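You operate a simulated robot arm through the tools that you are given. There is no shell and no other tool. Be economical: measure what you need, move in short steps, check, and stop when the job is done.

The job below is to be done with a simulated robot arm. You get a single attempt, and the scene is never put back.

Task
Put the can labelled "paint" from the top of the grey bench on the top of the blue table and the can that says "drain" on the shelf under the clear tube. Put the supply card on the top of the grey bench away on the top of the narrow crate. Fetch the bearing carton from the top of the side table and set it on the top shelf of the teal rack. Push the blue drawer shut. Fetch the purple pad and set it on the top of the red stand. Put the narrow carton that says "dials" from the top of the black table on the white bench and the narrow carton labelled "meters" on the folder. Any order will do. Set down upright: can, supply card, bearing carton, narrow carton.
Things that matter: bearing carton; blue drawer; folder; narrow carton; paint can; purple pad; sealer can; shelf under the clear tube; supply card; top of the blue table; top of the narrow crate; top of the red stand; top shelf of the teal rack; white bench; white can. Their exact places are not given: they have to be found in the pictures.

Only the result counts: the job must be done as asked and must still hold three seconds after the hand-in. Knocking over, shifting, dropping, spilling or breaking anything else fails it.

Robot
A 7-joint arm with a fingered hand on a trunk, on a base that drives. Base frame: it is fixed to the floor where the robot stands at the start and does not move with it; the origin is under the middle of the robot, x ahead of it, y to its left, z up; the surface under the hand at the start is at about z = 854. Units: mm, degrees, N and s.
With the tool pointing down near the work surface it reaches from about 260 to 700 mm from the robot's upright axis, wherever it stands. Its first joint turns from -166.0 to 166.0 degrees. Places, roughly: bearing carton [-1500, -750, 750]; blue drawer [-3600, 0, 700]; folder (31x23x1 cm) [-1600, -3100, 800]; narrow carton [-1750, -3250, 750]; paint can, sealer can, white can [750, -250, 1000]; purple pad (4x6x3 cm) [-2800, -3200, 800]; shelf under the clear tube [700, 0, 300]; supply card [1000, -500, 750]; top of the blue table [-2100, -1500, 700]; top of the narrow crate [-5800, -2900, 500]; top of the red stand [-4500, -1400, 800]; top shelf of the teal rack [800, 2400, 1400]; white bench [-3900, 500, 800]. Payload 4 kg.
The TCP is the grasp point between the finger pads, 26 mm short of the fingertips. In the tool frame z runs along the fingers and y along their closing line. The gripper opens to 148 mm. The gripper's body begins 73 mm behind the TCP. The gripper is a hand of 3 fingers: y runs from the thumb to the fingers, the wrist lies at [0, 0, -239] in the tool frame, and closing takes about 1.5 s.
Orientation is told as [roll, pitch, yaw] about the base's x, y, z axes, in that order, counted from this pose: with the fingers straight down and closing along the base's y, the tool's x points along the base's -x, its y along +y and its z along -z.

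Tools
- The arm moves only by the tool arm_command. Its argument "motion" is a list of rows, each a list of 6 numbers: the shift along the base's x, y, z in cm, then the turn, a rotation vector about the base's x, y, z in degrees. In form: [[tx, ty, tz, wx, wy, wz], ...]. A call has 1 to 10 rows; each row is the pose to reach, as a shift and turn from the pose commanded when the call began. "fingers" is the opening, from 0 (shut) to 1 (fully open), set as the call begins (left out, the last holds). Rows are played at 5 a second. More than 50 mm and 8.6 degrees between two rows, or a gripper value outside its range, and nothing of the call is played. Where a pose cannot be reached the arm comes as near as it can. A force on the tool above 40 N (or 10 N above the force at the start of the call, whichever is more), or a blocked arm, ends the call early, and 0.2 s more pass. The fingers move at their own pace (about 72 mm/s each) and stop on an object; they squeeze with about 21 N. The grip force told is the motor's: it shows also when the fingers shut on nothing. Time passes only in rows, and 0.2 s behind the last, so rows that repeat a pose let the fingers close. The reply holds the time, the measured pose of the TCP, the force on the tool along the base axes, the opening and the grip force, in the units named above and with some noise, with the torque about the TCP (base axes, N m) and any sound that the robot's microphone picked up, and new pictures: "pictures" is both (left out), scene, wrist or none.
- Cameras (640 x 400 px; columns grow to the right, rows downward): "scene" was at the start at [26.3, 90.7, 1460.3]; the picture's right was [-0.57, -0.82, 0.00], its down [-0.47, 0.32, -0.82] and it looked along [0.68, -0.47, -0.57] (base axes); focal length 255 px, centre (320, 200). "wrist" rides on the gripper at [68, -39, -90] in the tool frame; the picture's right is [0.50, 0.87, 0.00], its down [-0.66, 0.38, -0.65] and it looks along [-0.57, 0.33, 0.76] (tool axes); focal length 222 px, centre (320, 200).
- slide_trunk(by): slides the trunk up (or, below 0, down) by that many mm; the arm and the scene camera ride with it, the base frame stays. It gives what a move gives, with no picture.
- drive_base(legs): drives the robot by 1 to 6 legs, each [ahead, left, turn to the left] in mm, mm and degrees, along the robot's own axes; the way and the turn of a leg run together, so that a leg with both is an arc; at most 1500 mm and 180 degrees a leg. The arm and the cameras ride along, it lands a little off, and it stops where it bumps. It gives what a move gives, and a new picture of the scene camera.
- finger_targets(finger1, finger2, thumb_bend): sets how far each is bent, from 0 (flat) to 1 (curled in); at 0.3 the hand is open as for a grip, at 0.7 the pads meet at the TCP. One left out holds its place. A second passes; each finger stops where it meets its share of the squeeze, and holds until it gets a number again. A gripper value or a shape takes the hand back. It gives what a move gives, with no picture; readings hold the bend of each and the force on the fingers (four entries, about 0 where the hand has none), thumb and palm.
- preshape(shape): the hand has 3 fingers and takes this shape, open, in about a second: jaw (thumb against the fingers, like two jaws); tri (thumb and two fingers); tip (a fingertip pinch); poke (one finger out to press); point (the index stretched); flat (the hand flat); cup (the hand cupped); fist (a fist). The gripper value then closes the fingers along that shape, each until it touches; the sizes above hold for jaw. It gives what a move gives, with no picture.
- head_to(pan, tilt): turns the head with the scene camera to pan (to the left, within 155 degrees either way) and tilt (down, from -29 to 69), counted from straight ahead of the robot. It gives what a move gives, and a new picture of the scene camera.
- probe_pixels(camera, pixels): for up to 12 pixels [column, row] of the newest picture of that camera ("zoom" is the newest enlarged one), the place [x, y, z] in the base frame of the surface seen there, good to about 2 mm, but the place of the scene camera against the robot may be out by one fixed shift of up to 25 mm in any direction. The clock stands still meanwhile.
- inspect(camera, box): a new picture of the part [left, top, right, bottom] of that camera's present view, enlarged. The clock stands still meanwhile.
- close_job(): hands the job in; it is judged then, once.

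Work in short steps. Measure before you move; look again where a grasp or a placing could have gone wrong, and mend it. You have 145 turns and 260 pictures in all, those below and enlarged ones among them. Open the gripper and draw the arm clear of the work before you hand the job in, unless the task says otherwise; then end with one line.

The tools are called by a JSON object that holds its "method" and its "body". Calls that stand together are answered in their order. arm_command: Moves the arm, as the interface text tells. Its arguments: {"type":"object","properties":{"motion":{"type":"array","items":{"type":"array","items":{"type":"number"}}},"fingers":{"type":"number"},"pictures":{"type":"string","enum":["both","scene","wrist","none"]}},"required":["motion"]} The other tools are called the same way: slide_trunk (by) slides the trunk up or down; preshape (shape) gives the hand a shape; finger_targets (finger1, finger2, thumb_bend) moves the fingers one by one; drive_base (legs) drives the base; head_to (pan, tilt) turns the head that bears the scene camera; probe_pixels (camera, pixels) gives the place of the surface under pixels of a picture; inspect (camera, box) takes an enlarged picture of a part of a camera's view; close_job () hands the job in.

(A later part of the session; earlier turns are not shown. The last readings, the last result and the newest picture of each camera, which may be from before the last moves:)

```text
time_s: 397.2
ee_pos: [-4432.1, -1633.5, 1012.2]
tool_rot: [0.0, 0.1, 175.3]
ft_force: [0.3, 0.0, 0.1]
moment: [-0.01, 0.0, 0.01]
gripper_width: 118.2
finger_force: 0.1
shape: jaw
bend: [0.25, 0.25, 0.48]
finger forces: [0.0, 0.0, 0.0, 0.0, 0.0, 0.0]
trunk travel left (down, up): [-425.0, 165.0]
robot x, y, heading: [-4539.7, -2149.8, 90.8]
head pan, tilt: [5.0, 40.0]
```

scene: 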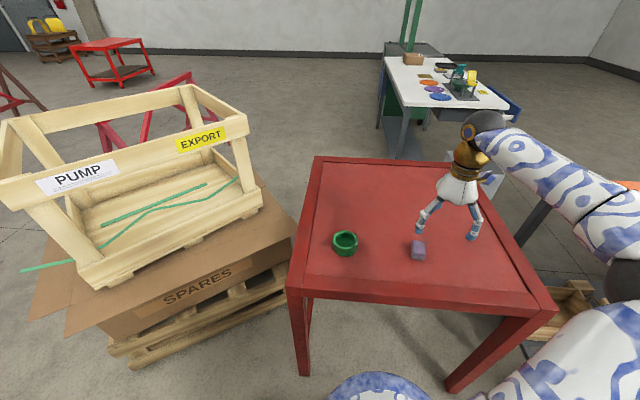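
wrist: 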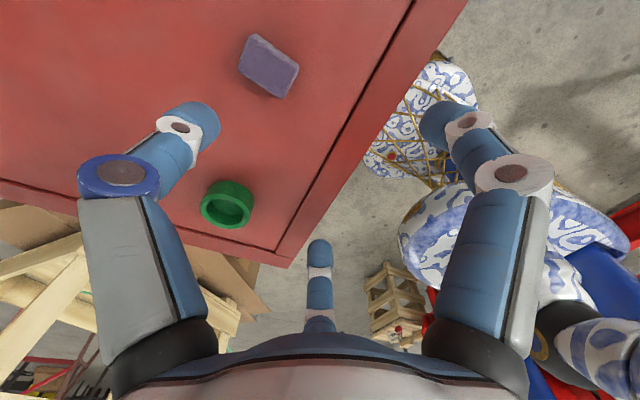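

The pad rests on the red stand. Now I drive back to the black table's +y side, facing -y near the folder.

{"method": "drive_base", "body": {"legs": [[-150, 0, 0], [0, 0, -90.8], [1450, 0, 0], [1430, -50, 0], [0, 0, -90]]}}

{"method": "head_to", "body": {"pan": 10, "tilt": 38}}

```text
time_s: 419.8
ee_pos: [-1758.0, -2830.7, 1012.2]
tool_rot: [-0.1, 0.0, -4.9]
ft_force: [0.1, 0.8, -0.1]
moment: [-0.03, 0.04, 0.0]
gripper_width: 118.0
finger_force: 0.0
shape: jaw
bend: [0.25, 0.25, 0.48]
finger forces: [0.1, 0.0, 0.0, 0.0, 0.0, 0.1]
trunk travel left (down, up): [-425.0, 165.0]
robot x, y, heading: [-1646.4, -2314.6, -89.4]
head pan, tilt: [5.0, 40.0]
```

scene: 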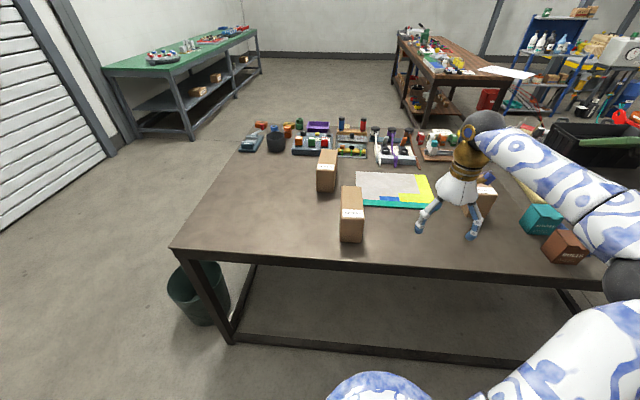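

```text
time_s: 420.5
ee_pos: [-1756.4, -2831.7, 1012.4]
tool_rot: [0.0, 0.1, -5.1]
ft_force: [0.4, -0.2, 0.0]
moment: [0.0, -0.01, -0.03]
gripper_width: 118.4
finger_force: 0.0
shape: jaw
bend: [0.25, 0.25, 0.48]
finger forces: [0.1, 0.1, 0.0, 0.0, 0.0, 0.1]
trunk travel left (down, up): [-425.0, 165.0]
robot x, y, heading: [-1649.1, -2315.8, -89.5]
head pan, tilt: [10.0, 38.0]
```

scene: 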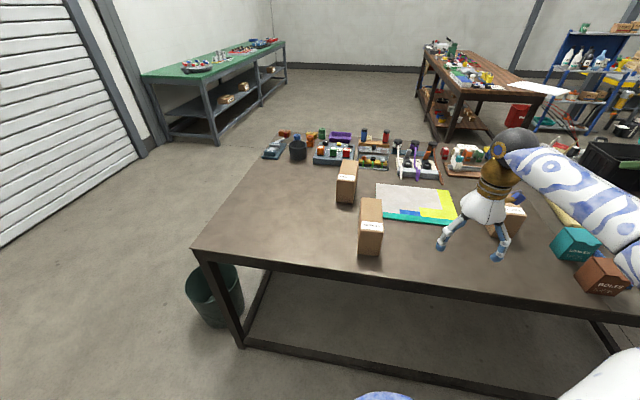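

Three cartons: (347,182), (370,225) and one under the hand (510,215). I zoom to read the labels and probe positions.

{"method": "inspect", "body": {"camera": "scene", "box": [330, 150, 410, 260]}}

{"method": "inspect", "body": {"camera": "wrist", "box": [0, 0, 640, 400]}}

{"method": "probe_pixels", "body": {"camera": "scene", "pixels": [[371, 202], [371, 222], [370, 245], [347, 165], [346, 175], [345, 195], [514, 208], [416, 203], [378, 186], [452, 220], [380, 215], [448, 192]]}}

```text
3.64 times, centred on (370, 205) of scene
```

zoom: 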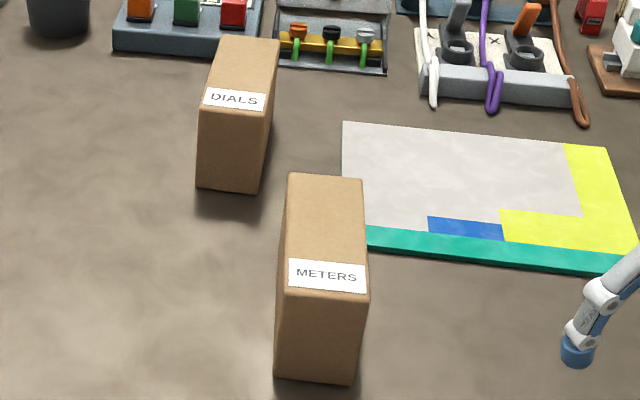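

```text
1.00 times, centred on (320, 200) of wrist (not enlarged: the box is as wide or as high as the picture)
```

zoom: 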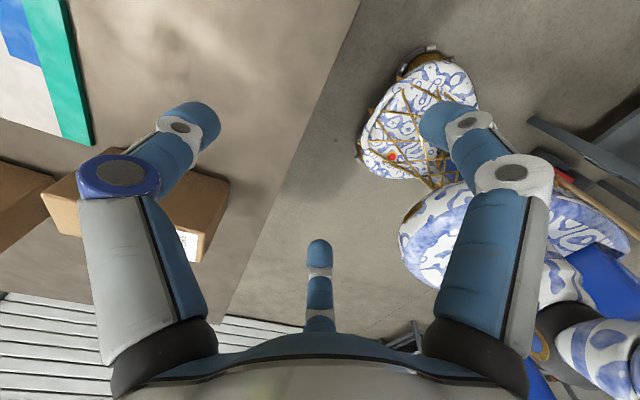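

```text
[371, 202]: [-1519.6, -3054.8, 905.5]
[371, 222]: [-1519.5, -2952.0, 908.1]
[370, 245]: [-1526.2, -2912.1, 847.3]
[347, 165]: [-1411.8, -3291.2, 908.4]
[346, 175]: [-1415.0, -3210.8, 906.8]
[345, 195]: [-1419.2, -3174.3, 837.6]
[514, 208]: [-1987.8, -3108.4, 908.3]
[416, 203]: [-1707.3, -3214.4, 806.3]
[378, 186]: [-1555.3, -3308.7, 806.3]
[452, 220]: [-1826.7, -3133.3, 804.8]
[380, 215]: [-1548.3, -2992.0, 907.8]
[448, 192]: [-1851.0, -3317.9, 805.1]
```

METERS (≈(-1520,-2980), 55×150 mm, top ≈924) and DIALS identified; the folder is at (-1700,-3180). I drive closer and bring the hand over METERS with yaw 0.

{"method": "drive_base", "body": {"legs": [[210, 100, -0.5]]}}

{"method": "arm_command", "body": {"motion": [[4, 1, 0, 0, 0, 2], [8, 2, 0, 0, 0, 4], [12, 3, 0, 0, 0, 5], [13.5, 3.6, 0, 0, 0, 5]], "fingers": 1, "pictures": "wrist"}}

```text
time_s: 422.2
ee_pos: [-1660.6, -3041.1, 1011.8]
tool_rot: [-0.1, 0.1, -5.6]
ft_force: [0.3, 0.1, 0.1]
moment: [0.0, -0.02, -0.03]
gripper_width: 118.0
finger_force: 0.1
shape: jaw
bend: [0.25, 0.25, 0.48]
finger forces: [0.0, 0.0, 0.1, 0.0, 0.0, 0.0]
trunk travel left (down, up): [-425.0, 165.0]
robot x, y, heading: [-1545.9, -2523.0, -90.0]
head pan, tilt: [10.0, 38.0]
```

scene: 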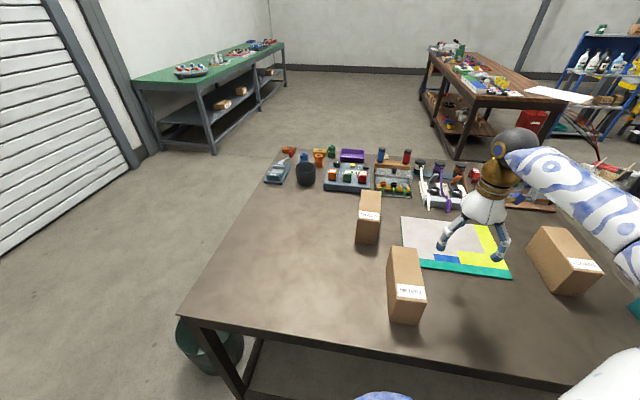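

```text
time_s: 423.2
ee_pos: [-1526.0, -3004.5, 1012.6]
tool_rot: [-0.1, 0.0, -0.6]
ft_force: [0.0, 0.2, 0.0]
moment: [0.0, 0.01, 0.02]
gripper_width: 148.2
finger_force: 0.0
shape: jaw
bend: [0.3, 0.3, 0.3]
finger forces: [0.0, 0.0, 0.0, 0.1, 0.1, 0.0]
trunk travel left (down, up): [-425.0, 165.0]
robot x, y, heading: [-1544.8, -2528.9, -90.1]
head pan, tilt: [10.0, 38.0]
```

wrist: 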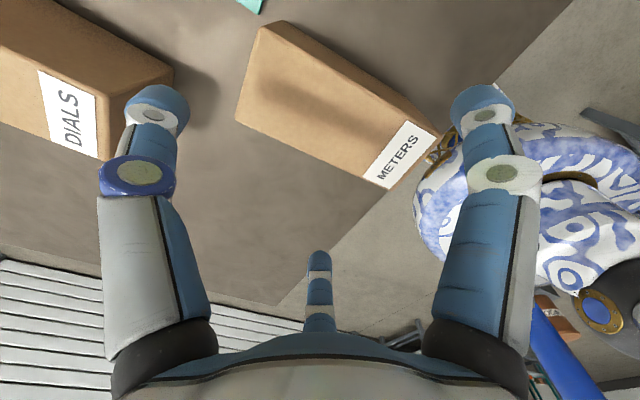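

{"method": "probe_pixels", "body": {"camera": "wrist", "pixels": [[264, 30], [240, 116], [386, 185], [432, 130], [320, 120], [165, 75], [105, 155], [95, 20], [260, 8], [200, 90]]}}

```text
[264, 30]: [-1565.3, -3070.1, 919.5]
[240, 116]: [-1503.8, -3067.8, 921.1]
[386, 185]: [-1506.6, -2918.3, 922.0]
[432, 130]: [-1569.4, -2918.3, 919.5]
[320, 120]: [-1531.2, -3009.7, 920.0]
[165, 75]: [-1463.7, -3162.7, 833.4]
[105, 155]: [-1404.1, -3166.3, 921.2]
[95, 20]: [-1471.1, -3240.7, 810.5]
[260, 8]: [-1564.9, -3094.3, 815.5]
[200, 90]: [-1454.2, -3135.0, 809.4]
```

METERS: x -1567…-1504, y -2918…-3070, top 920, table 811. I descend to TCP (-1536,-3018,886), grip and lift.

{"method": "arm_command", "body": {"motion": [[-1, -1.4, -4, 0, 0, 1], [-1, -1.4, -8, 0, 0, 1], [-1, -1.4, -11, 0, 0, 1], [-1, -1.4, -12.7, 0, 0, 1]], "pictures": "none"}}

{"method": "arm_command", "body": {"motion": [[0, 0, 0, 0, 0, 0], [0, 0, 0, 0, 0, 0], [0, 0, 0, 0, 0, 0], [0, 0, 0, 0, 0, 0], [0, 0, 0, 0, 0, 0], [0, 0, 0, 0, 0, 0], [0, 0, 3, 0, 0, 0], [0, 0, 7, 0, 0, 0]], "fingers": 0, "pictures": "both"}}

```text
time_s: 424.2
ee_pos: [-1536.6, -3018.6, 885.6]
tool_rot: [-0.2, -0.1, 0.4]
ft_force: [0.7, 0.7, -0.2]
moment: [0.0, 0.01, 0.02]
gripper_width: 148.1
finger_force: 0.2
shape: jaw
bend: [0.3, 0.3, 0.3]
finger forces: [0.0, 0.0, 0.0, 0.1, 0.0, 0.0]
trunk travel left (down, up): [-425.0, 165.0]
robot x, y, heading: [-1547.6, -2526.6, -90.0]
head pan, tilt: [10.0, 38.0]
```

```text
time_s: 426.0
ee_pos: [-1537.1, -3018.6, 955.4]
tool_rot: [-0.2, 0.0, 0.3]
ft_force: [0.2, -0.2, -4.0]
moment: [-0.11, 0.01, -0.02]
gripper_width: 89.0
finger_force: 21.4
shape: jaw
bend: [0.37, 0.33, 0.73]
finger forces: [16.2, 16.8, 0.0, 0.1, 19.1, 0.0]
trunk travel left (down, up): [-425.0, 165.0]
robot x, y, heading: [-1548.5, -2525.2, -89.8]
head pan, tilt: [10.0, 38.0]
```

scene: 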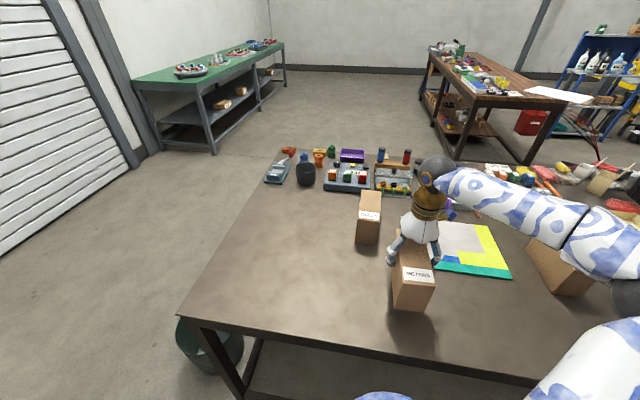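
wrist: 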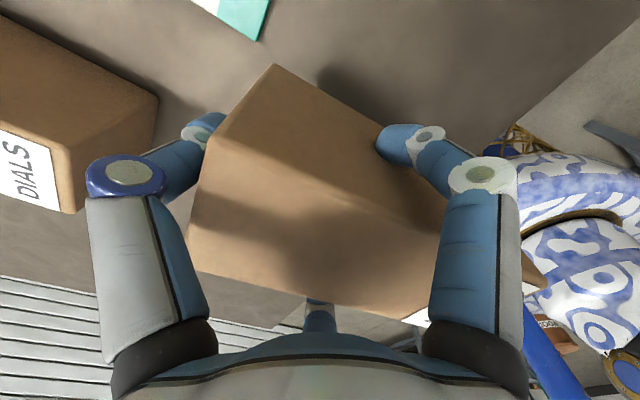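

METERS is held level. I shift the base 130 mm toward the folder and probe the folder's corners.

{"method": "arm_command", "body": {"motion": [[0, 0, 1.5, 0, 0, 0]], "pictures": "none"}}

{"method": "drive_base", "body": {"legs": [[-5, -140, 0]]}}

{"method": "arm_command", "body": {"motion": [[-0.5, -4, 0, 0, 0, 0], [-1, -8, 0, 0, 0, 0], [-2, -12, 0, 0, 0, 0]], "pictures": "both"}}

```text
time_s: 426.4
ee_pos: [-1535.7, -3018.4, 970.4]
tool_rot: [-0.1, -0.2, 0.4]
ft_force: [0.4, -0.5, -4.2]
moment: [-0.14, 0.04, 0.01]
gripper_width: 89.3
finger_force: 21.5
shape: jaw
bend: [0.37, 0.33, 0.73]
finger forces: [16.2, 16.8, 0.0, 0.1, 19.1, 0.0]
trunk travel left (down, up): [-425.0, 165.0]
robot x, y, heading: [-1545.0, -2522.8, -90.0]
head pan, tilt: [10.0, 38.0]
```

```text
time_s: 427.8
ee_pos: [-1677.3, -3013.7, 970.3]
tool_rot: [-0.1, 0.0, 0.4]
ft_force: [-0.4, -0.1, -3.9]
moment: [-0.16, 0.02, -0.02]
gripper_width: 88.9
finger_force: 21.0
shape: jaw
bend: [0.37, 0.33, 0.73]
finger forces: [16.2, 16.8, 0.0, 0.0, 19.1, 0.0]
trunk travel left (down, up): [-425.0, 165.0]
robot x, y, heading: [-1690.6, -2517.5, -89.8]
head pan, tilt: [10.0, 38.0]
```

scene: 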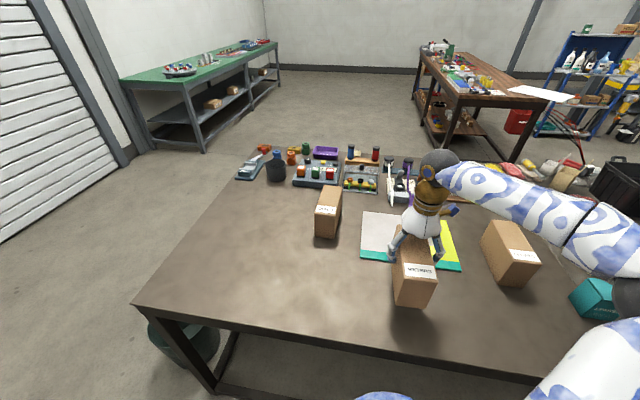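

```text
time_s: 428.6
ee_pos: [-1697.9, -3134.1, 970.5]
tool_rot: [-0.1, 0.0, 0.4]
ft_force: [0.0, 0.0, -3.8]
moment: [-0.16, -0.02, 0.01]
gripper_width: 88.9
finger_force: 20.9
shape: jaw
bend: [0.37, 0.33, 0.73]
finger forces: [16.2, 16.7, 0.0, 0.0, 19.0, 0.1]
trunk travel left (down, up): [-425.0, 165.0]
robot x, y, heading: [-1690.9, -2521.2, -90.0]
head pan, tilt: [10.0, 38.0]
```

scene: 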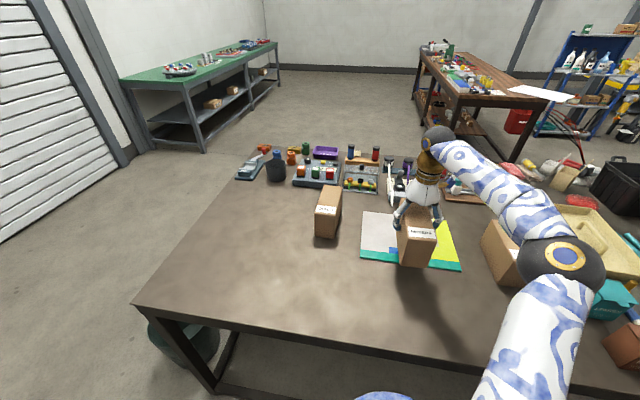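
wrist: 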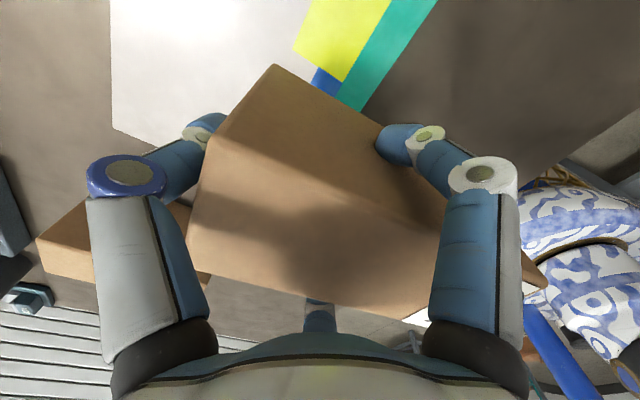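

{"method": "probe_pixels", "body": {"camera": "wrist", "pixels": [[430, 5], [360, 108], [112, 60], [115, 125], [160, 142], [250, 40], [395, 55], [345, 60]]}}

{"method": "probe_pixels", "body": {"camera": "scene", "pixels": [[362, 258], [460, 269], [444, 222], [364, 213], [383, 213]]}}

```text
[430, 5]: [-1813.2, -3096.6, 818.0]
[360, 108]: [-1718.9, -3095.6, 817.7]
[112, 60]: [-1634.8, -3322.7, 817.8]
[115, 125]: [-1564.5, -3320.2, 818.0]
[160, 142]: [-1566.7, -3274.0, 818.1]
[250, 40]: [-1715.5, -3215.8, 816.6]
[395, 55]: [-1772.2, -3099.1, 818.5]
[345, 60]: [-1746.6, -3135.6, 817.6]
```

```text
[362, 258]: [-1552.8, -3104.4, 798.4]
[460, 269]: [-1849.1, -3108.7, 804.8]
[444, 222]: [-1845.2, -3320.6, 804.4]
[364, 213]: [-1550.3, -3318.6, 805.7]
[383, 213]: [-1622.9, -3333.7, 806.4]
```

Folder: z=818, y -3095…-3325, x -1565…-1855. I move to TCP (-1706,-3214) and lower to z≈895.

{"method": "arm_command", "body": {"motion": [[0, -2, -2, 0, 0, 0], [-0.4, -4, -4, 0, 0, 0], [-0.8, -6, -5, 0, 0, 0], [-0.8, -8, -5.5, 0, 0, 0], [-0.8, -8, -6.8, 0, 0, 0], [-0.8, -8, -7.6, 0, 0, 0]], "pictures": "wrist"}}

```text
time_s: 430.0
ee_pos: [-1707.1, -3214.8, 893.8]
tool_rot: [-0.1, 0.0, 0.3]
ft_force: [0.3, 0.2, -3.0]
moment: [-0.12, 0.02, 0.0]
gripper_width: 88.9
finger_force: 20.8
shape: jaw
bend: [0.38, 0.33, 0.73]
finger forces: [16.4, 16.9, 0.0, 0.1, 18.8, 0.0]
trunk travel left (down, up): [-425.0, 165.0]
robot x, y, heading: [-1685.8, -2520.2, -89.9]
head pan, tilt: [10.0, 38.0]
```

wrist: 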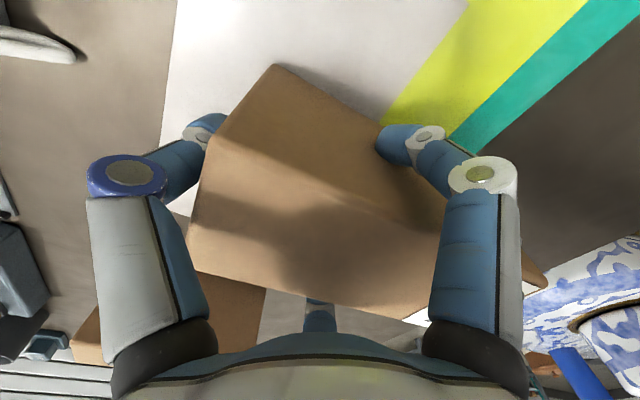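

Nearly in contact. I lower 3 mm more, release, and rise.

{"method": "arm_command", "body": {"motion": [[0, 0, -0.2, 0, 0, 0], [0, 0, -0.3, 0, 0, 0]], "pictures": "none"}}

{"method": "arm_command", "body": {"motion": [[0, 0, 0, 0, 0, 0], [0, 0, 0, 0, 0, 0], [0, 0, 0, 0, 0, 0], [0, 0, 0, 0, 0, 0], [0, 0, 0, 0, 0, 0], [0, 0, 4, 0, 0, 0], [0, 0, 8, 0, 0, 0], [0, 2, 11, 0, 0, 0], [0, 5, 13, 0, 0, 0]], "fingers": 1, "pictures": "both"}}

```text
time_s: 430.6
ee_pos: [-1707.0, -3212.0, 892.2]
tool_rot: [-0.1, 0.0, 0.4]
ft_force: [-0.4, -1.7, 6.4]
moment: [0.01, -0.02, 0.0]
gripper_width: 89.1
finger_force: 20.9
shape: jaw
bend: [0.37, 0.33, 0.73]
finger forces: [17.1, 17.5, 0.0, 0.0, 20.4, 0.0]
trunk travel left (down, up): [-425.0, 165.0]
robot x, y, heading: [-1689.0, -2519.8, -89.9]
head pan, tilt: [10.0, 38.0]
```

```text
time_s: 432.6
ee_pos: [-1706.9, -3162.4, 1020.8]
tool_rot: [-0.1, 0.0, 0.5]
ft_force: [0.4, -0.5, 0.1]
moment: [0.03, 0.03, 0.02]
gripper_width: 148.0
finger_force: 0.0
shape: jaw
bend: [0.3, 0.3, 0.3]
finger forces: [0.0, 0.0, 0.0, 0.0, 0.1, 0.0]
out of reach, approached as far as the arm can: row 7
trunk travel left (down, up): [-425.0, 165.0]
robot x, y, heading: [-1690.6, -2515.5, -90.0]
head pan, tilt: [10.0, 38.0]
```

scene: 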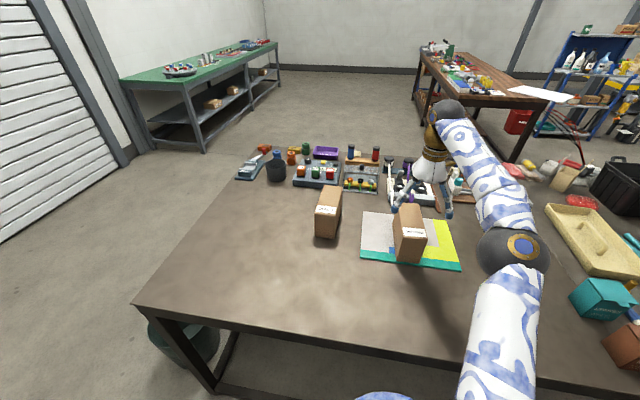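
wrist: 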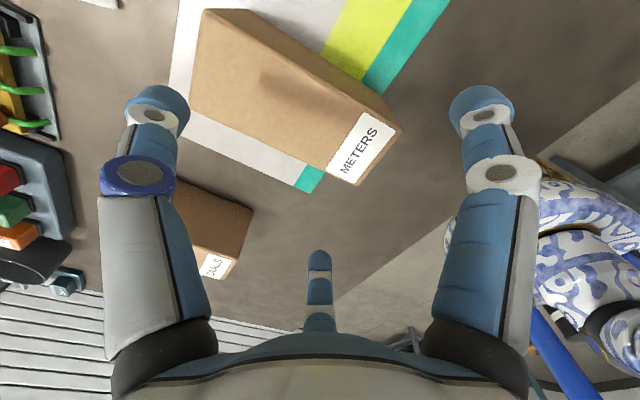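

METERS stands on the folder. For DIALS (≈(-1436,-3242)) I'll pinch across its width: I shift the base +x, preset the fingers, and rotate the hand to yaw -90.

{"method": "drive_base", "body": {"legs": [[15, 300, 0]]}}

{"method": "finger_targets", "body": {"finger1": 0.6, "finger2": 0.6, "thumb_bend": 0.05}}

{"method": "arm_command", "body": {"motion": [[0, 0, 0, 0, 0, -8], [0, 0, 0, 0, 0, -16], [0, 0, 0, 0, 0, -24], [0, 0, 0, 0, 0, -32], [0, 0, 0, 0, 0, -40], [0, 0, 0, 0, 0, -48], [0, 0, 0, 0, 0, -56], [0, 0, 0, 0, 0, -64], [0, 0, 0, 0, 0, -72], [0, 0, 0, 0, 0, -80]], "pictures": "none"}}

{"method": "arm_command", "body": {"motion": [[0, 0, 0, 0, 0, -8], [0, 0, -1, 0, 0, -11], [1, -1, -3, 0, 0, -11]], "pictures": "wrist"}}

```text
time_s: 434.6
ee_pos: [-1405.1, -3179.2, 1020.7]
tool_rot: [-0.1, 0.0, 0.4]
ft_force: [0.0, -0.8, -0.7]
moment: [-0.02, 0.01, 0.0]
gripper_width: 147.9
finger_force: 0.1
shape: jaw
bend: [0.3, 0.3, 0.3]
finger forces: [0.1, 0.1, 0.0, 0.0, 0.0, 0.1]
trunk travel left (down, up): [-425.0, 165.0]
robot x, y, heading: [-1390.2, -2537.6, -90.1]
head pan, tilt: [10.0, 38.0]
```

scene: 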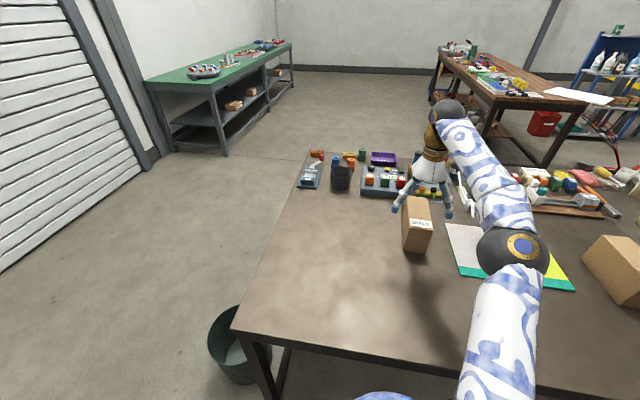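

```text
time_s: 435.6
ee_pos: [-1403.6, -3178.1, 1020.8]
tool_rot: [0.0, 0.0, 0.5]
ft_force: [-0.6, -0.2, 0.0]
moment: [0.0, 0.0, 0.0]
gripper_width: 111.1
finger_force: 0.0
shape: fingers
bend: [0.6, 0.6, 0.05]
finger forces: [0.0, 0.1, 0.0, 0.0, 0.1, 0.0]
trunk travel left (down, up): [-425.0, 165.0]
robot x, y, heading: [-1386.1, -2537.8, -90.2]
head pan, tilt: [10.0, 38.0]
```

```text
time_s: 437.8
ee_pos: [-1404.2, -3178.1, 1021.5]
tool_rot: [-0.1, 0.0, -79.6]
ft_force: [0.2, -0.2, 0.2]
moment: [-0.02, -0.01, 0.01]
gripper_width: 110.8
finger_force: 0.0
shape: fingers
bend: [0.6, 0.6, 0.05]
finger forces: [0.1, 0.1, 0.0, 0.0, 0.0, 0.0]
trunk travel left (down, up): [-425.0, 165.0]
robot x, y, heading: [-1386.2, -2538.1, -90.0]
head pan, tilt: [10.0, 38.0]
```

```text
time_s: 438.6
ee_pos: [-1394.1, -3188.7, 992.4]
tool_rot: [-0.1, -0.1, -90.7]
ft_force: [0.0, 0.4, 0.7]
moment: [-0.02, 0.0, 0.01]
gripper_width: 111.0
finger_force: 0.0
shape: fingers
bend: [0.6, 0.6, 0.05]
finger forces: [0.1, 0.1, 0.0, 0.0, 0.1, 0.0]
trunk travel left (down, up): [-425.0, 165.0]
robot x, y, heading: [-1384.5, -2533.8, -90.0]
head pan, tilt: [10.0, 38.0]
```

wrist: 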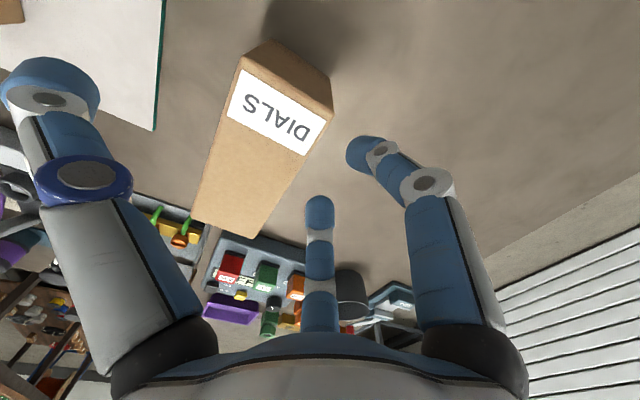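

{"method": "probe_pixels", "body": {"camera": "wrist", "pixels": [[244, 62], [328, 112], [196, 216], [256, 234], [262, 150], [318, 205], [362, 158], [90, 95], [240, 270], [300, 270]]}}

```text
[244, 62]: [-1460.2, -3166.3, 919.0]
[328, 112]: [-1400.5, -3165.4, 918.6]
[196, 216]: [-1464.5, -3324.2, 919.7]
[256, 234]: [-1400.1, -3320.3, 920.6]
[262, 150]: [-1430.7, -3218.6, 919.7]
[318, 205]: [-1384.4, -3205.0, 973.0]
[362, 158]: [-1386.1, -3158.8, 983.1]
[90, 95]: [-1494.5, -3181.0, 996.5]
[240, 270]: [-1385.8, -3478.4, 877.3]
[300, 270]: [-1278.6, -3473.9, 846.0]
```

DIALS spans x -1464…-1400, y -3165…-3322. I descend around it to TCP (-1389,-3232,888) and close the thumb, then the fingers.

{"method": "arm_command", "body": {"motion": [[0.5, -1, -2, 0, 0, 0], [0.5, -2, -4, 0, 0, 0], [0.5, -3, -6.5, 0, 0, 0], [0.5, -4, -9, 0, 0, 0], [0.5, -4.5, -10.5, 0, 0, 0]], "pictures": "wrist"}}

{"method": "finger_targets", "body": {"thumb_bend": 0.85}}

{"method": "finger_targets", "body": {"finger1": 0.85, "finger2": 0.85}}

```text
time_s: 439.8
ee_pos: [-1389.8, -3231.2, 887.2]
tool_rot: [-0.1, -0.1, -90.7]
ft_force: [-1.4, 0.8, 7.0]
moment: [-0.06, 0.4, -0.12]
gripper_width: 113.3
finger_force: 3.0
shape: fingers
bend: [0.6, 0.6, 0.03]
finger forces: [0.0, 0.0, 0.1, 0.0, 5.4, 0.1]
trunk travel left (down, up): [-425.0, 165.0]
robot x, y, heading: [-1383.2, -2536.6, -90.2]
head pan, tilt: [10.0, 38.0]
```

wrist: 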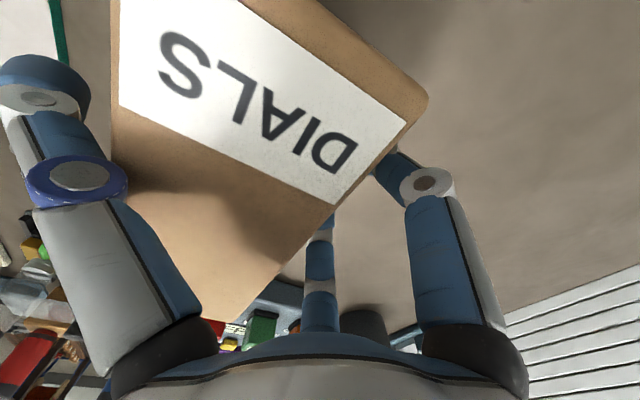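

```text
time_s: 440.8
ee_pos: [-1390.2, -3231.7, 886.1]
tool_rot: [-0.1, 0.0, -90.6]
ft_force: [-4.9, -0.5, 10.6]
moment: [0.02, 0.08, -0.02]
gripper_width: 71.3
finger_force: 16.9
shape: fingers
bend: [0.57, 0.58, 0.55]
finger forces: [8.2, 6.6, 0.0, 0.0, 19.5, 0.0]
trunk travel left (down, up): [-425.0, 165.0]
robot x, y, heading: [-1383.5, -2536.4, -89.9]
head pan, tilt: [10.0, 38.0]
```

```text
time_s: 441.8
ee_pos: [-1390.1, -3232.9, 886.6]
tool_rot: [-0.2, 0.0, -90.7]
ft_force: [0.6, 1.6, 2.9]
moment: [0.03, -0.18, -0.05]
gripper_width: 70.8
finger_force: 19.3
shape: fingers
bend: [0.57, 0.58, 0.55]
finger forces: [9.7, 9.7, 0.1, 0.0, 19.6, 0.1]
trunk travel left (down, up): [-425.0, 165.0]
robot x, y, heading: [-1387.5, -2537.4, -90.0]
head pan, tilt: [10.0, 38.0]
```

Gripped (19.6 N vs 9.7+9.7). I lift and look.

{"method": "arm_command", "body": {"motion": [[0, 0, 1, 0, 0, 0], [0, 0, 3, 0, 0, 0], [0, 0, 6, 0, 0, 0], [0, 1, 9, 0, 0, 0]], "pictures": "both"}}

```text
time_s: 442.8
ee_pos: [-1392.5, -3211.3, 963.7]
tool_rot: [0.0, 0.0, -90.6]
ft_force: [-0.1, -0.7, -4.3]
moment: [0.08, -0.07, 0.02]
gripper_width: 70.8
finger_force: 19.1
shape: fingers
bend: [0.57, 0.58, 0.55]
finger forces: [9.8, 9.0, 0.1, 0.0, 18.8, 0.1]
out of reach, approached as far as the arm can: row 3, 4
trunk travel left (down, up): [-425.0, 165.0]
robot x, y, heading: [-1385.3, -2535.1, -90.5]
head pan, tilt: [10.0, 38.0]
```

scene: 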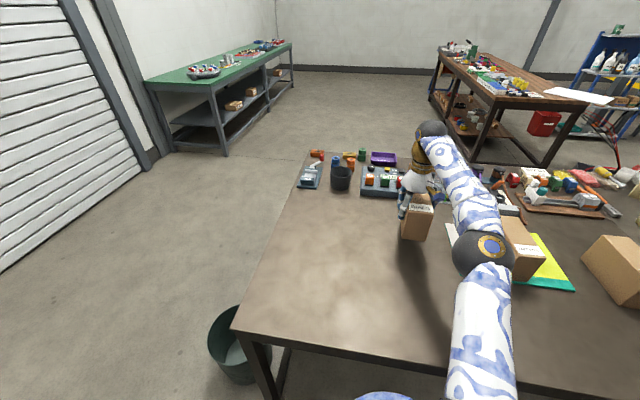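
wrist: 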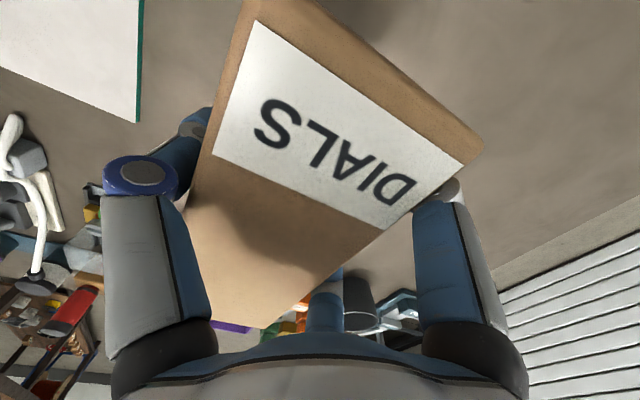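

DIALS is held level. I raise the trunk 100 mm, back away, and drive round via x≈-350 to the far side, facing -x.

{"method": "slide_trunk", "body": {"by": 100}}

{"method": "drive_base", "body": {"legs": [[-350, 0, 0.3], [0, 1040, 0], [-1400, 0, 0], [-680, 0, 0], [0, 0, -90]]}}

{"method": "head_to", "body": {"pan": 0, "tilt": 22}}

```text
time_s: 444.2
ee_pos: [-1392.2, -3211.8, 1063.2]
tool_rot: [0.0, 0.0, -90.6]
ft_force: [-0.2, -0.1, -5.2]
moment: [0.03, -0.07, 0.01]
gripper_width: 70.9
finger_force: 19.0
shape: fingers
bend: [0.57, 0.58, 0.55]
finger forces: [9.8, 8.9, 0.0, 0.1, 18.8, 0.0]
trunk travel left (down, up): [-525.0, 65.0]
robot x, y, heading: [-1386.8, -2535.8, -90.2]
head pan, tilt: [10.0, 38.0]
```

```text
time_s: 465.1
ee_pos: [-1036.5, -121.4, 1062.8]
tool_rot: [-0.1, 0.0, -179.5]
ft_force: [0.2, -0.2, -3.6]
moment: [-0.11, -0.06, 0.02]
gripper_width: 70.4
finger_force: 18.5
shape: fingers
bend: [0.57, 0.58, 0.55]
finger forces: [9.8, 9.1, 0.0, 0.1, 18.8, 0.0]
trunk travel left (down, up): [-525.0, 65.0]
robot x, y, heading: [-361.0, -112.9, -178.8]
head pan, tilt: [10.0, 38.0]
```

scene: 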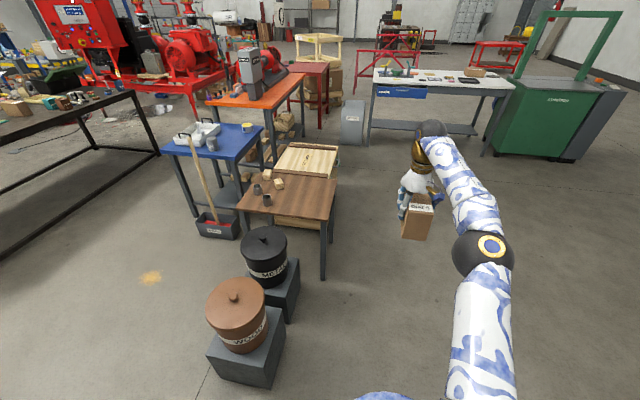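

```text
time_s: 465.9
ee_pos: [-1036.1, -121.7, 1062.2]
tool_rot: [-0.1, 0.0, -179.5]
ft_force: [-0.4, 0.3, -3.5]
moment: [-0.06, -0.07, 0.02]
gripper_width: 70.6
finger_force: 18.8
shape: fingers
bend: [0.57, 0.58, 0.55]
finger forces: [9.8, 9.1, 0.2, 0.0, 18.9, 0.0]
trunk travel left (down, up): [-525.0, 65.0]
robot x, y, heading: [-358.4, -114.8, -178.9]
head pan, tilt: [0.0, 22.0]
```

scene: 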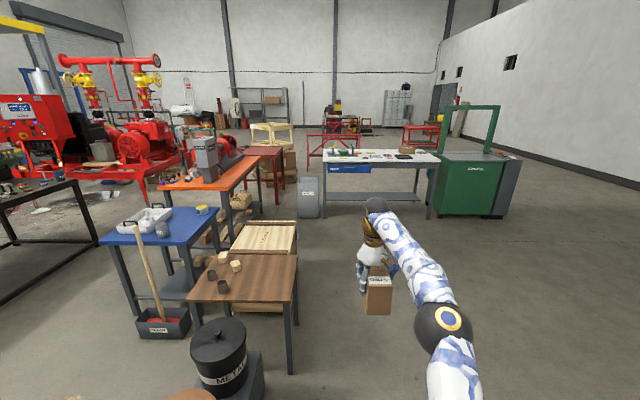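

The white bench with its blue drawer faces me. I drive toward it.

{"method": "drive_base", "body": {"legs": [[1200, -250, -1], [850, -200, 0]]}}

{"method": "head_to", "body": {"pan": 5, "tilt": 35}}

```text
time_s: 476.3
ee_pos: [-3091.4, 327.5, 1063.2]
tool_rot: [-0.1, 0.0, 179.4]
ft_force: [-0.5, 0.3, -4.3]
moment: [-0.06, -0.07, -0.04]
gripper_width: 70.3
finger_force: 18.7
shape: fingers
bend: [0.57, 0.58, 0.55]
finger forces: [9.8, 9.1, 0.0, 0.0, 18.8, 0.1]
trunk travel left (down, up): [-525.0, 65.0]
robot x, y, heading: [-2416.0, 318.8, 180.0]
head pan, tilt: [0.0, 22.0]
```

scene: 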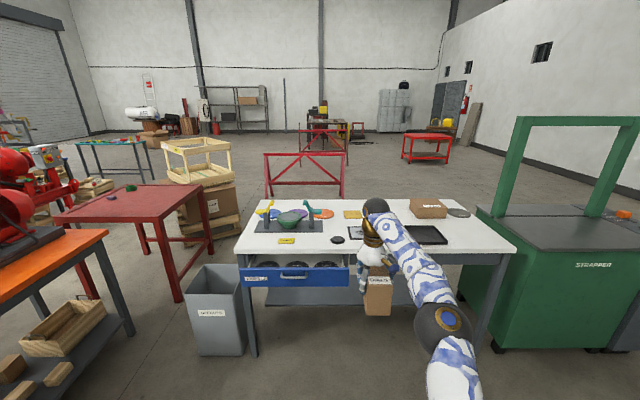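

```text
time_s: 477.0
ee_pos: [-3092.0, 327.4, 1062.8]
tool_rot: [-0.1, 0.0, 179.4]
ft_force: [0.0, -0.8, -4.2]
moment: [-0.11, -0.07, 0.0]
gripper_width: 70.7
finger_force: 18.8
shape: fingers
bend: [0.57, 0.58, 0.55]
finger forces: [9.8, 9.1, 0.0, 0.0, 18.7, 0.1]
trunk travel left (down, up): [-525.0, 65.0]
robot x, y, heading: [-2416.7, 322.2, 179.9]
head pan, tilt: [5.0, 35.0]
```

scene: 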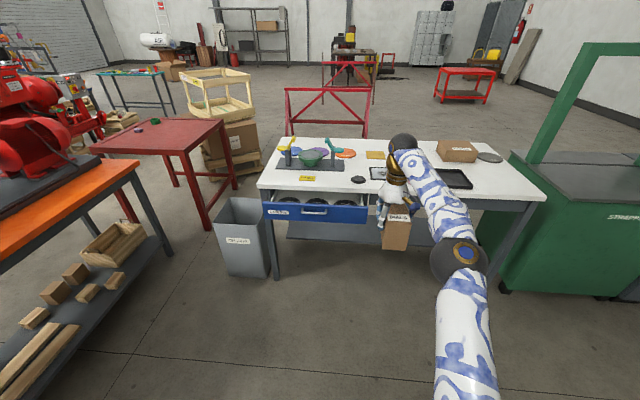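

I zoom and probe the bench top, the objects on it, and the drawer.

{"method": "inspect", "body": {"camera": "scene", "box": [250, 125, 550, 260]}}

{"method": "probe_pixels", "body": {"camera": "scene", "pixels": [[300, 188], [510, 198], [495, 185], [350, 185], [360, 180], [455, 178], [460, 152], [308, 178], [315, 213], [265, 205], [366, 218], [430, 190]]}}

```text
2.13 times, centred on (400, 192) of scene
```

zoom: 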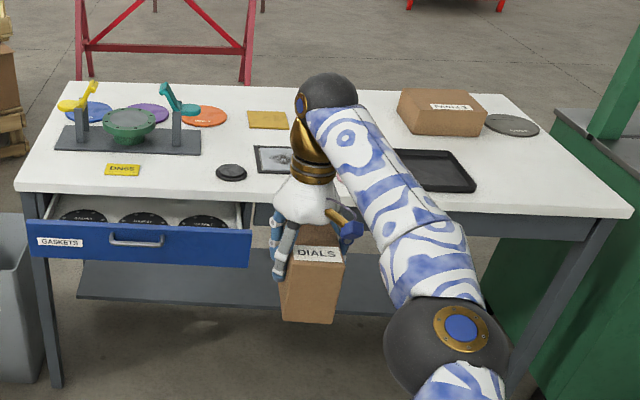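

```text
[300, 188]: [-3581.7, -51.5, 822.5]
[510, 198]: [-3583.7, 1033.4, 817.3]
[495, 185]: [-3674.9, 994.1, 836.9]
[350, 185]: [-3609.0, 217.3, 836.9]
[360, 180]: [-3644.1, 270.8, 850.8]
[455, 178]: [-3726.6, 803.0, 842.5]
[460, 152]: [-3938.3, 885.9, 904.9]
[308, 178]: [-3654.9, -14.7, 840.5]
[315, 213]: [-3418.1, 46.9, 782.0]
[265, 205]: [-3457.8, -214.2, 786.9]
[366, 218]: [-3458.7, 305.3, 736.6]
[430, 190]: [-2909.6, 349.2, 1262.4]
```

The bench top is z≈853 with flat items; I drive up so the box hovers over the area between the tablet and the tray and look down.

{"method": "drive_base", "body": {"legs": [[540, -230, 0]]}}

{"method": "arm_command", "body": {"motion": [[0, 0, 0, 0, 0, 0]], "pictures": "wrist"}}

```text
time_s: 480.4
ee_pos: [-3628.9, 556.7, 1062.5]
tool_rot: [-0.1, 0.0, 179.4]
ft_force: [0.1, -0.3, -3.8]
moment: [-0.08, -0.07, 0.05]
gripper_width: 70.6
finger_force: 19.0
shape: fingers
bend: [0.57, 0.58, 0.55]
finger forces: [9.7, 9.1, 0.0, 0.0, 18.8, 0.0]
trunk travel left (down, up): [-525.0, 65.0]
robot x, y, heading: [-2952.3, 549.4, 180.1]
head pan, tilt: [5.0, 35.0]
```

scene: 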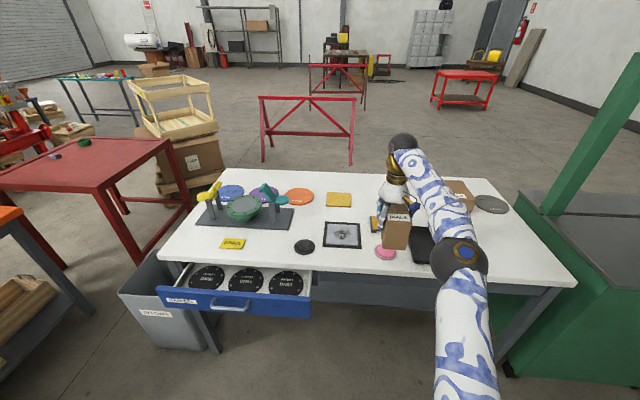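

```text
time_s: 480.8
ee_pos: [-3628.2, 556.6, 1061.0]
tool_rot: [-0.1, 0.0, 179.4]
ft_force: [1.2, -0.7, -3.7]
moment: [-0.05, -0.06, 0.01]
gripper_width: 70.5
finger_force: 18.7
shape: fingers
bend: [0.57, 0.58, 0.55]
finger forces: [9.7, 9.1, 0.0, 0.0, 18.7, 0.0]
trunk travel left (down, up): [-525.0, 65.0]
robot x, y, heading: [-2958.1, 551.6, 179.9]
head pan, tilt: [5.0, 35.0]
```

wrist: 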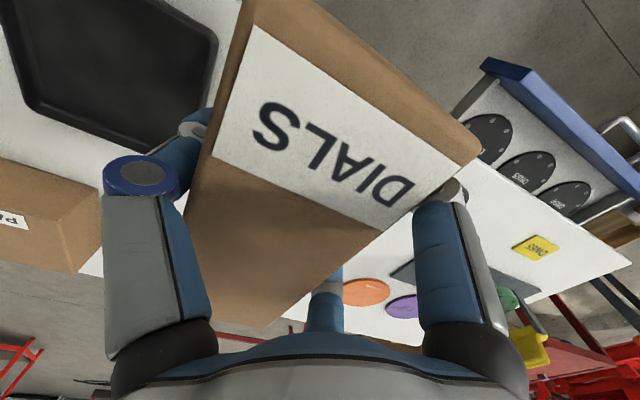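

Front-right of the bench (500,260) looks free. I probe it, the tray and the strapper's limits.

{"method": "probe_pixels", "body": {"camera": "scene", "pixels": [[500, 255], [545, 278], [525, 245], [410, 245], [490, 205], [475, 240], [508, 372], [560, 300], [575, 160], [365, 205], [385, 252], [330, 232]]}}

{"method": "inspect", "body": {"camera": "scene", "box": [290, 170, 590, 300]}}

```text
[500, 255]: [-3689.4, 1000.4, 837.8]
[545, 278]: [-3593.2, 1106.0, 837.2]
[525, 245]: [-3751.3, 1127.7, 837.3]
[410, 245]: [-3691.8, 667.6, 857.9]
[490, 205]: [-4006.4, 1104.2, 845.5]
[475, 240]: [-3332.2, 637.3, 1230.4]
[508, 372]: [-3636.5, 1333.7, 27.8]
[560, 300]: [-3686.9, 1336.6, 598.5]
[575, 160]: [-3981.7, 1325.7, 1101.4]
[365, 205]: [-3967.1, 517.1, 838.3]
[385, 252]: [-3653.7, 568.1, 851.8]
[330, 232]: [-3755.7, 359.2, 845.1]
```

```text
2.13 times, centred on (440, 235) of scene
```

zoom: 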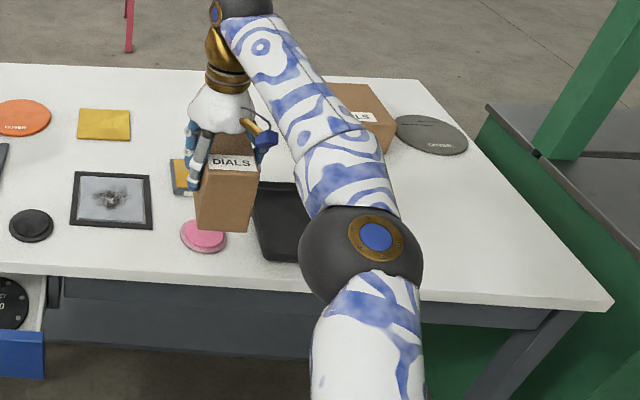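

Strapper begins at y≈1330, and bench area x -3600…-3850, y 900…1120 is free. I drive to put the box over (-3710,1000) and check.

{"method": "drive_base", "body": {"legs": [[70, -400, 0]]}}

{"method": "arm_command", "body": {"motion": [[0, 0, -4, 0, 0, 0], [0, 0, -8, 0, 0, 0], [0, 0, -10, 0, 0, 0]], "pictures": "wrist"}}

{"method": "probe_pixels", "body": {"camera": "wrist", "pixels": [[520, 230], [200, 60], [150, 90], [560, 260], [100, 60], [420, 60]]}}

```text
time_s: 483.3
ee_pos: [-3697.4, 959.1, 1063.1]
tool_rot: [0.0, 0.0, 179.3]
ft_force: [-0.8, 0.3, -3.8]
moment: [-0.08, -0.04, -0.03]
gripper_width: 70.6
finger_force: 19.2
shape: fingers
bend: [0.57, 0.59, 0.55]
finger forces: [9.7, 9.0, 0.0, 0.0, 18.6, 0.0]
trunk travel left (down, up): [-525.0, 65.0]
robot x, y, heading: [-3020.5, 954.7, 179.7]
head pan, tilt: [5.0, 35.0]
```

scene: 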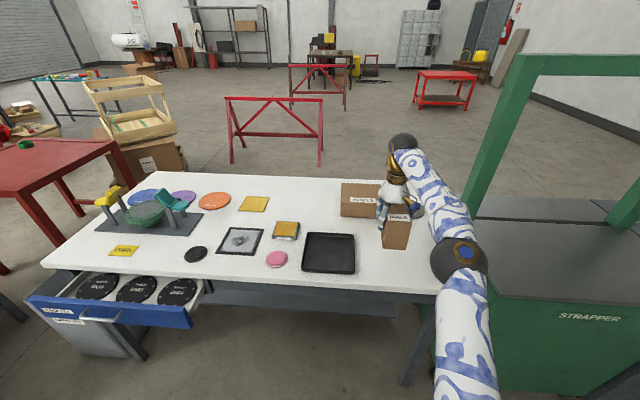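

```text
time_s: 484.1
ee_pos: [-3698.5, 960.6, 963.5]
tool_rot: [-0.1, 0.0, 179.3]
ft_force: [-0.4, 0.1, -3.6]
moment: [-0.04, -0.07, 0.0]
gripper_width: 70.6
finger_force: 18.8
shape: fingers
bend: [0.57, 0.59, 0.55]
finger forces: [9.7, 9.1, 0.0, 0.0, 18.7, 0.0]
trunk travel left (down, up): [-525.0, 65.0]
robot x, y, heading: [-3023.2, 952.2, 179.9]
head pan, tilt: [5.0, 35.0]
```

wrist: 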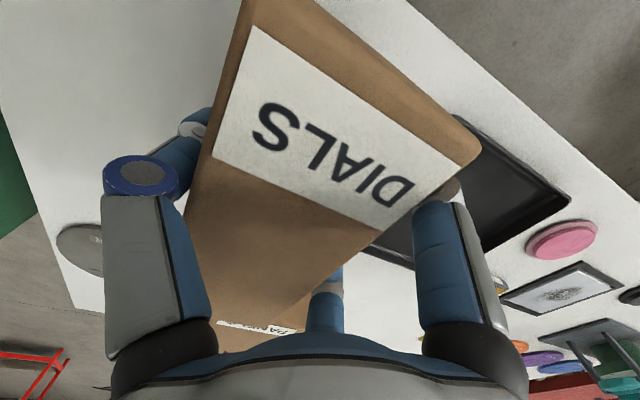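

```text
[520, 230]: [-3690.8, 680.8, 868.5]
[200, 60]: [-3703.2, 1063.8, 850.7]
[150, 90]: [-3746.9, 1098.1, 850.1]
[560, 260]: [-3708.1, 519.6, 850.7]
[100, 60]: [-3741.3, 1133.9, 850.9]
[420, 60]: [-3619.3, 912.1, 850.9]
```

Bench z=850.7. I lower to contact at TCP ≈926, open the thumb, and rise.

{"method": "arm_command", "body": {"motion": [[0, 0, -2, 0, 0, 0], [0, 0, -3.2, 0, 0, 0], [0, 0, -3.7, 0, 0, 0], [0, 0, -3.9, 0, 0, 0]], "pictures": "none"}}

{"method": "finger_targets", "body": {"thumb_bend": 0.15, "finger1": 0.55, "finger2": 0.55}}

{"method": "arm_command", "body": {"motion": [[0, -0.5, 0, 0, 0, 0], [0, -0.5, 4, 0, 0, 0], [0, -0.5, 8, 0, 0, 0], [0, -0.5, 12, 0, 0, 0], [3, -0.5, 15, 0, 0, 0], [6, -0.5, 18, 0, 0, 0]], "pictures": "both"}}

```text
time_s: 485.1
ee_pos: [-3697.3, 959.9, 926.7]
tool_rot: [-0.1, -0.1, 179.1]
ft_force: [-3.0, 1.9, 12.9]
moment: [-0.08, 0.04, 0.08]
gripper_width: 70.4
finger_force: 20.5
shape: fingers
bend: [0.57, 0.58, 0.55]
finger forces: [9.6, 9.7, 0.0, 0.1, 21.3, 0.0]
trunk travel left (down, up): [-525.0, 65.0]
robot x, y, heading: [-3023.3, 949.1, 179.8]
head pan, tilt: [5.0, 35.0]
```

```text
time_s: 486.1
ee_pos: [-3697.6, 960.9, 923.0]
tool_rot: [-0.1, 0.0, 179.3]
ft_force: [0.2, -0.6, -0.5]
moment: [-0.01, -0.01, 0.01]
gripper_width: 106.7
finger_force: 0.6
shape: fingers
bend: [0.55, 0.55, 0.15]
finger forces: [0.5, 0.7, 0.0, 0.0, 0.0, 0.0]
trunk travel left (down, up): [-525.0, 65.0]
robot x, y, heading: [-3024.0, 954.8, 179.9]
head pan, tilt: [5.0, 35.0]
```

```text
time_s: 487.5
ee_pos: [-3637.2, 955.2, 1104.3]
tool_rot: [-0.2, 0.0, 179.4]
ft_force: [-1.7, 0.1, -0.2]
moment: [-0.03, 0.03, 0.01]
gripper_width: 106.7
finger_force: 0.0
shape: fingers
bend: [0.55, 0.55, 0.15]
finger forces: [0.0, 0.0, 0.0, 0.0, 0.0, 0.0]
trunk travel left (down, up): [-525.0, 65.0]
robot x, y, heading: [-3022.0, 947.6, 179.8]
head pan, tilt: [5.0, 35.0]
```

scene: 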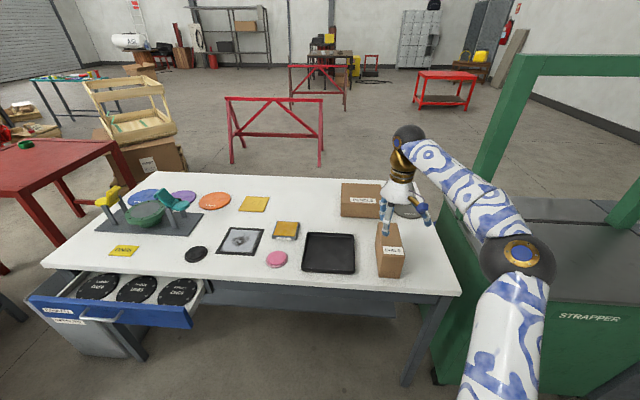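
wrist: 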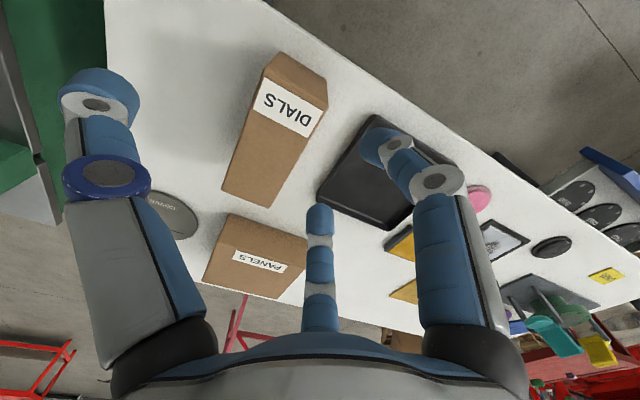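

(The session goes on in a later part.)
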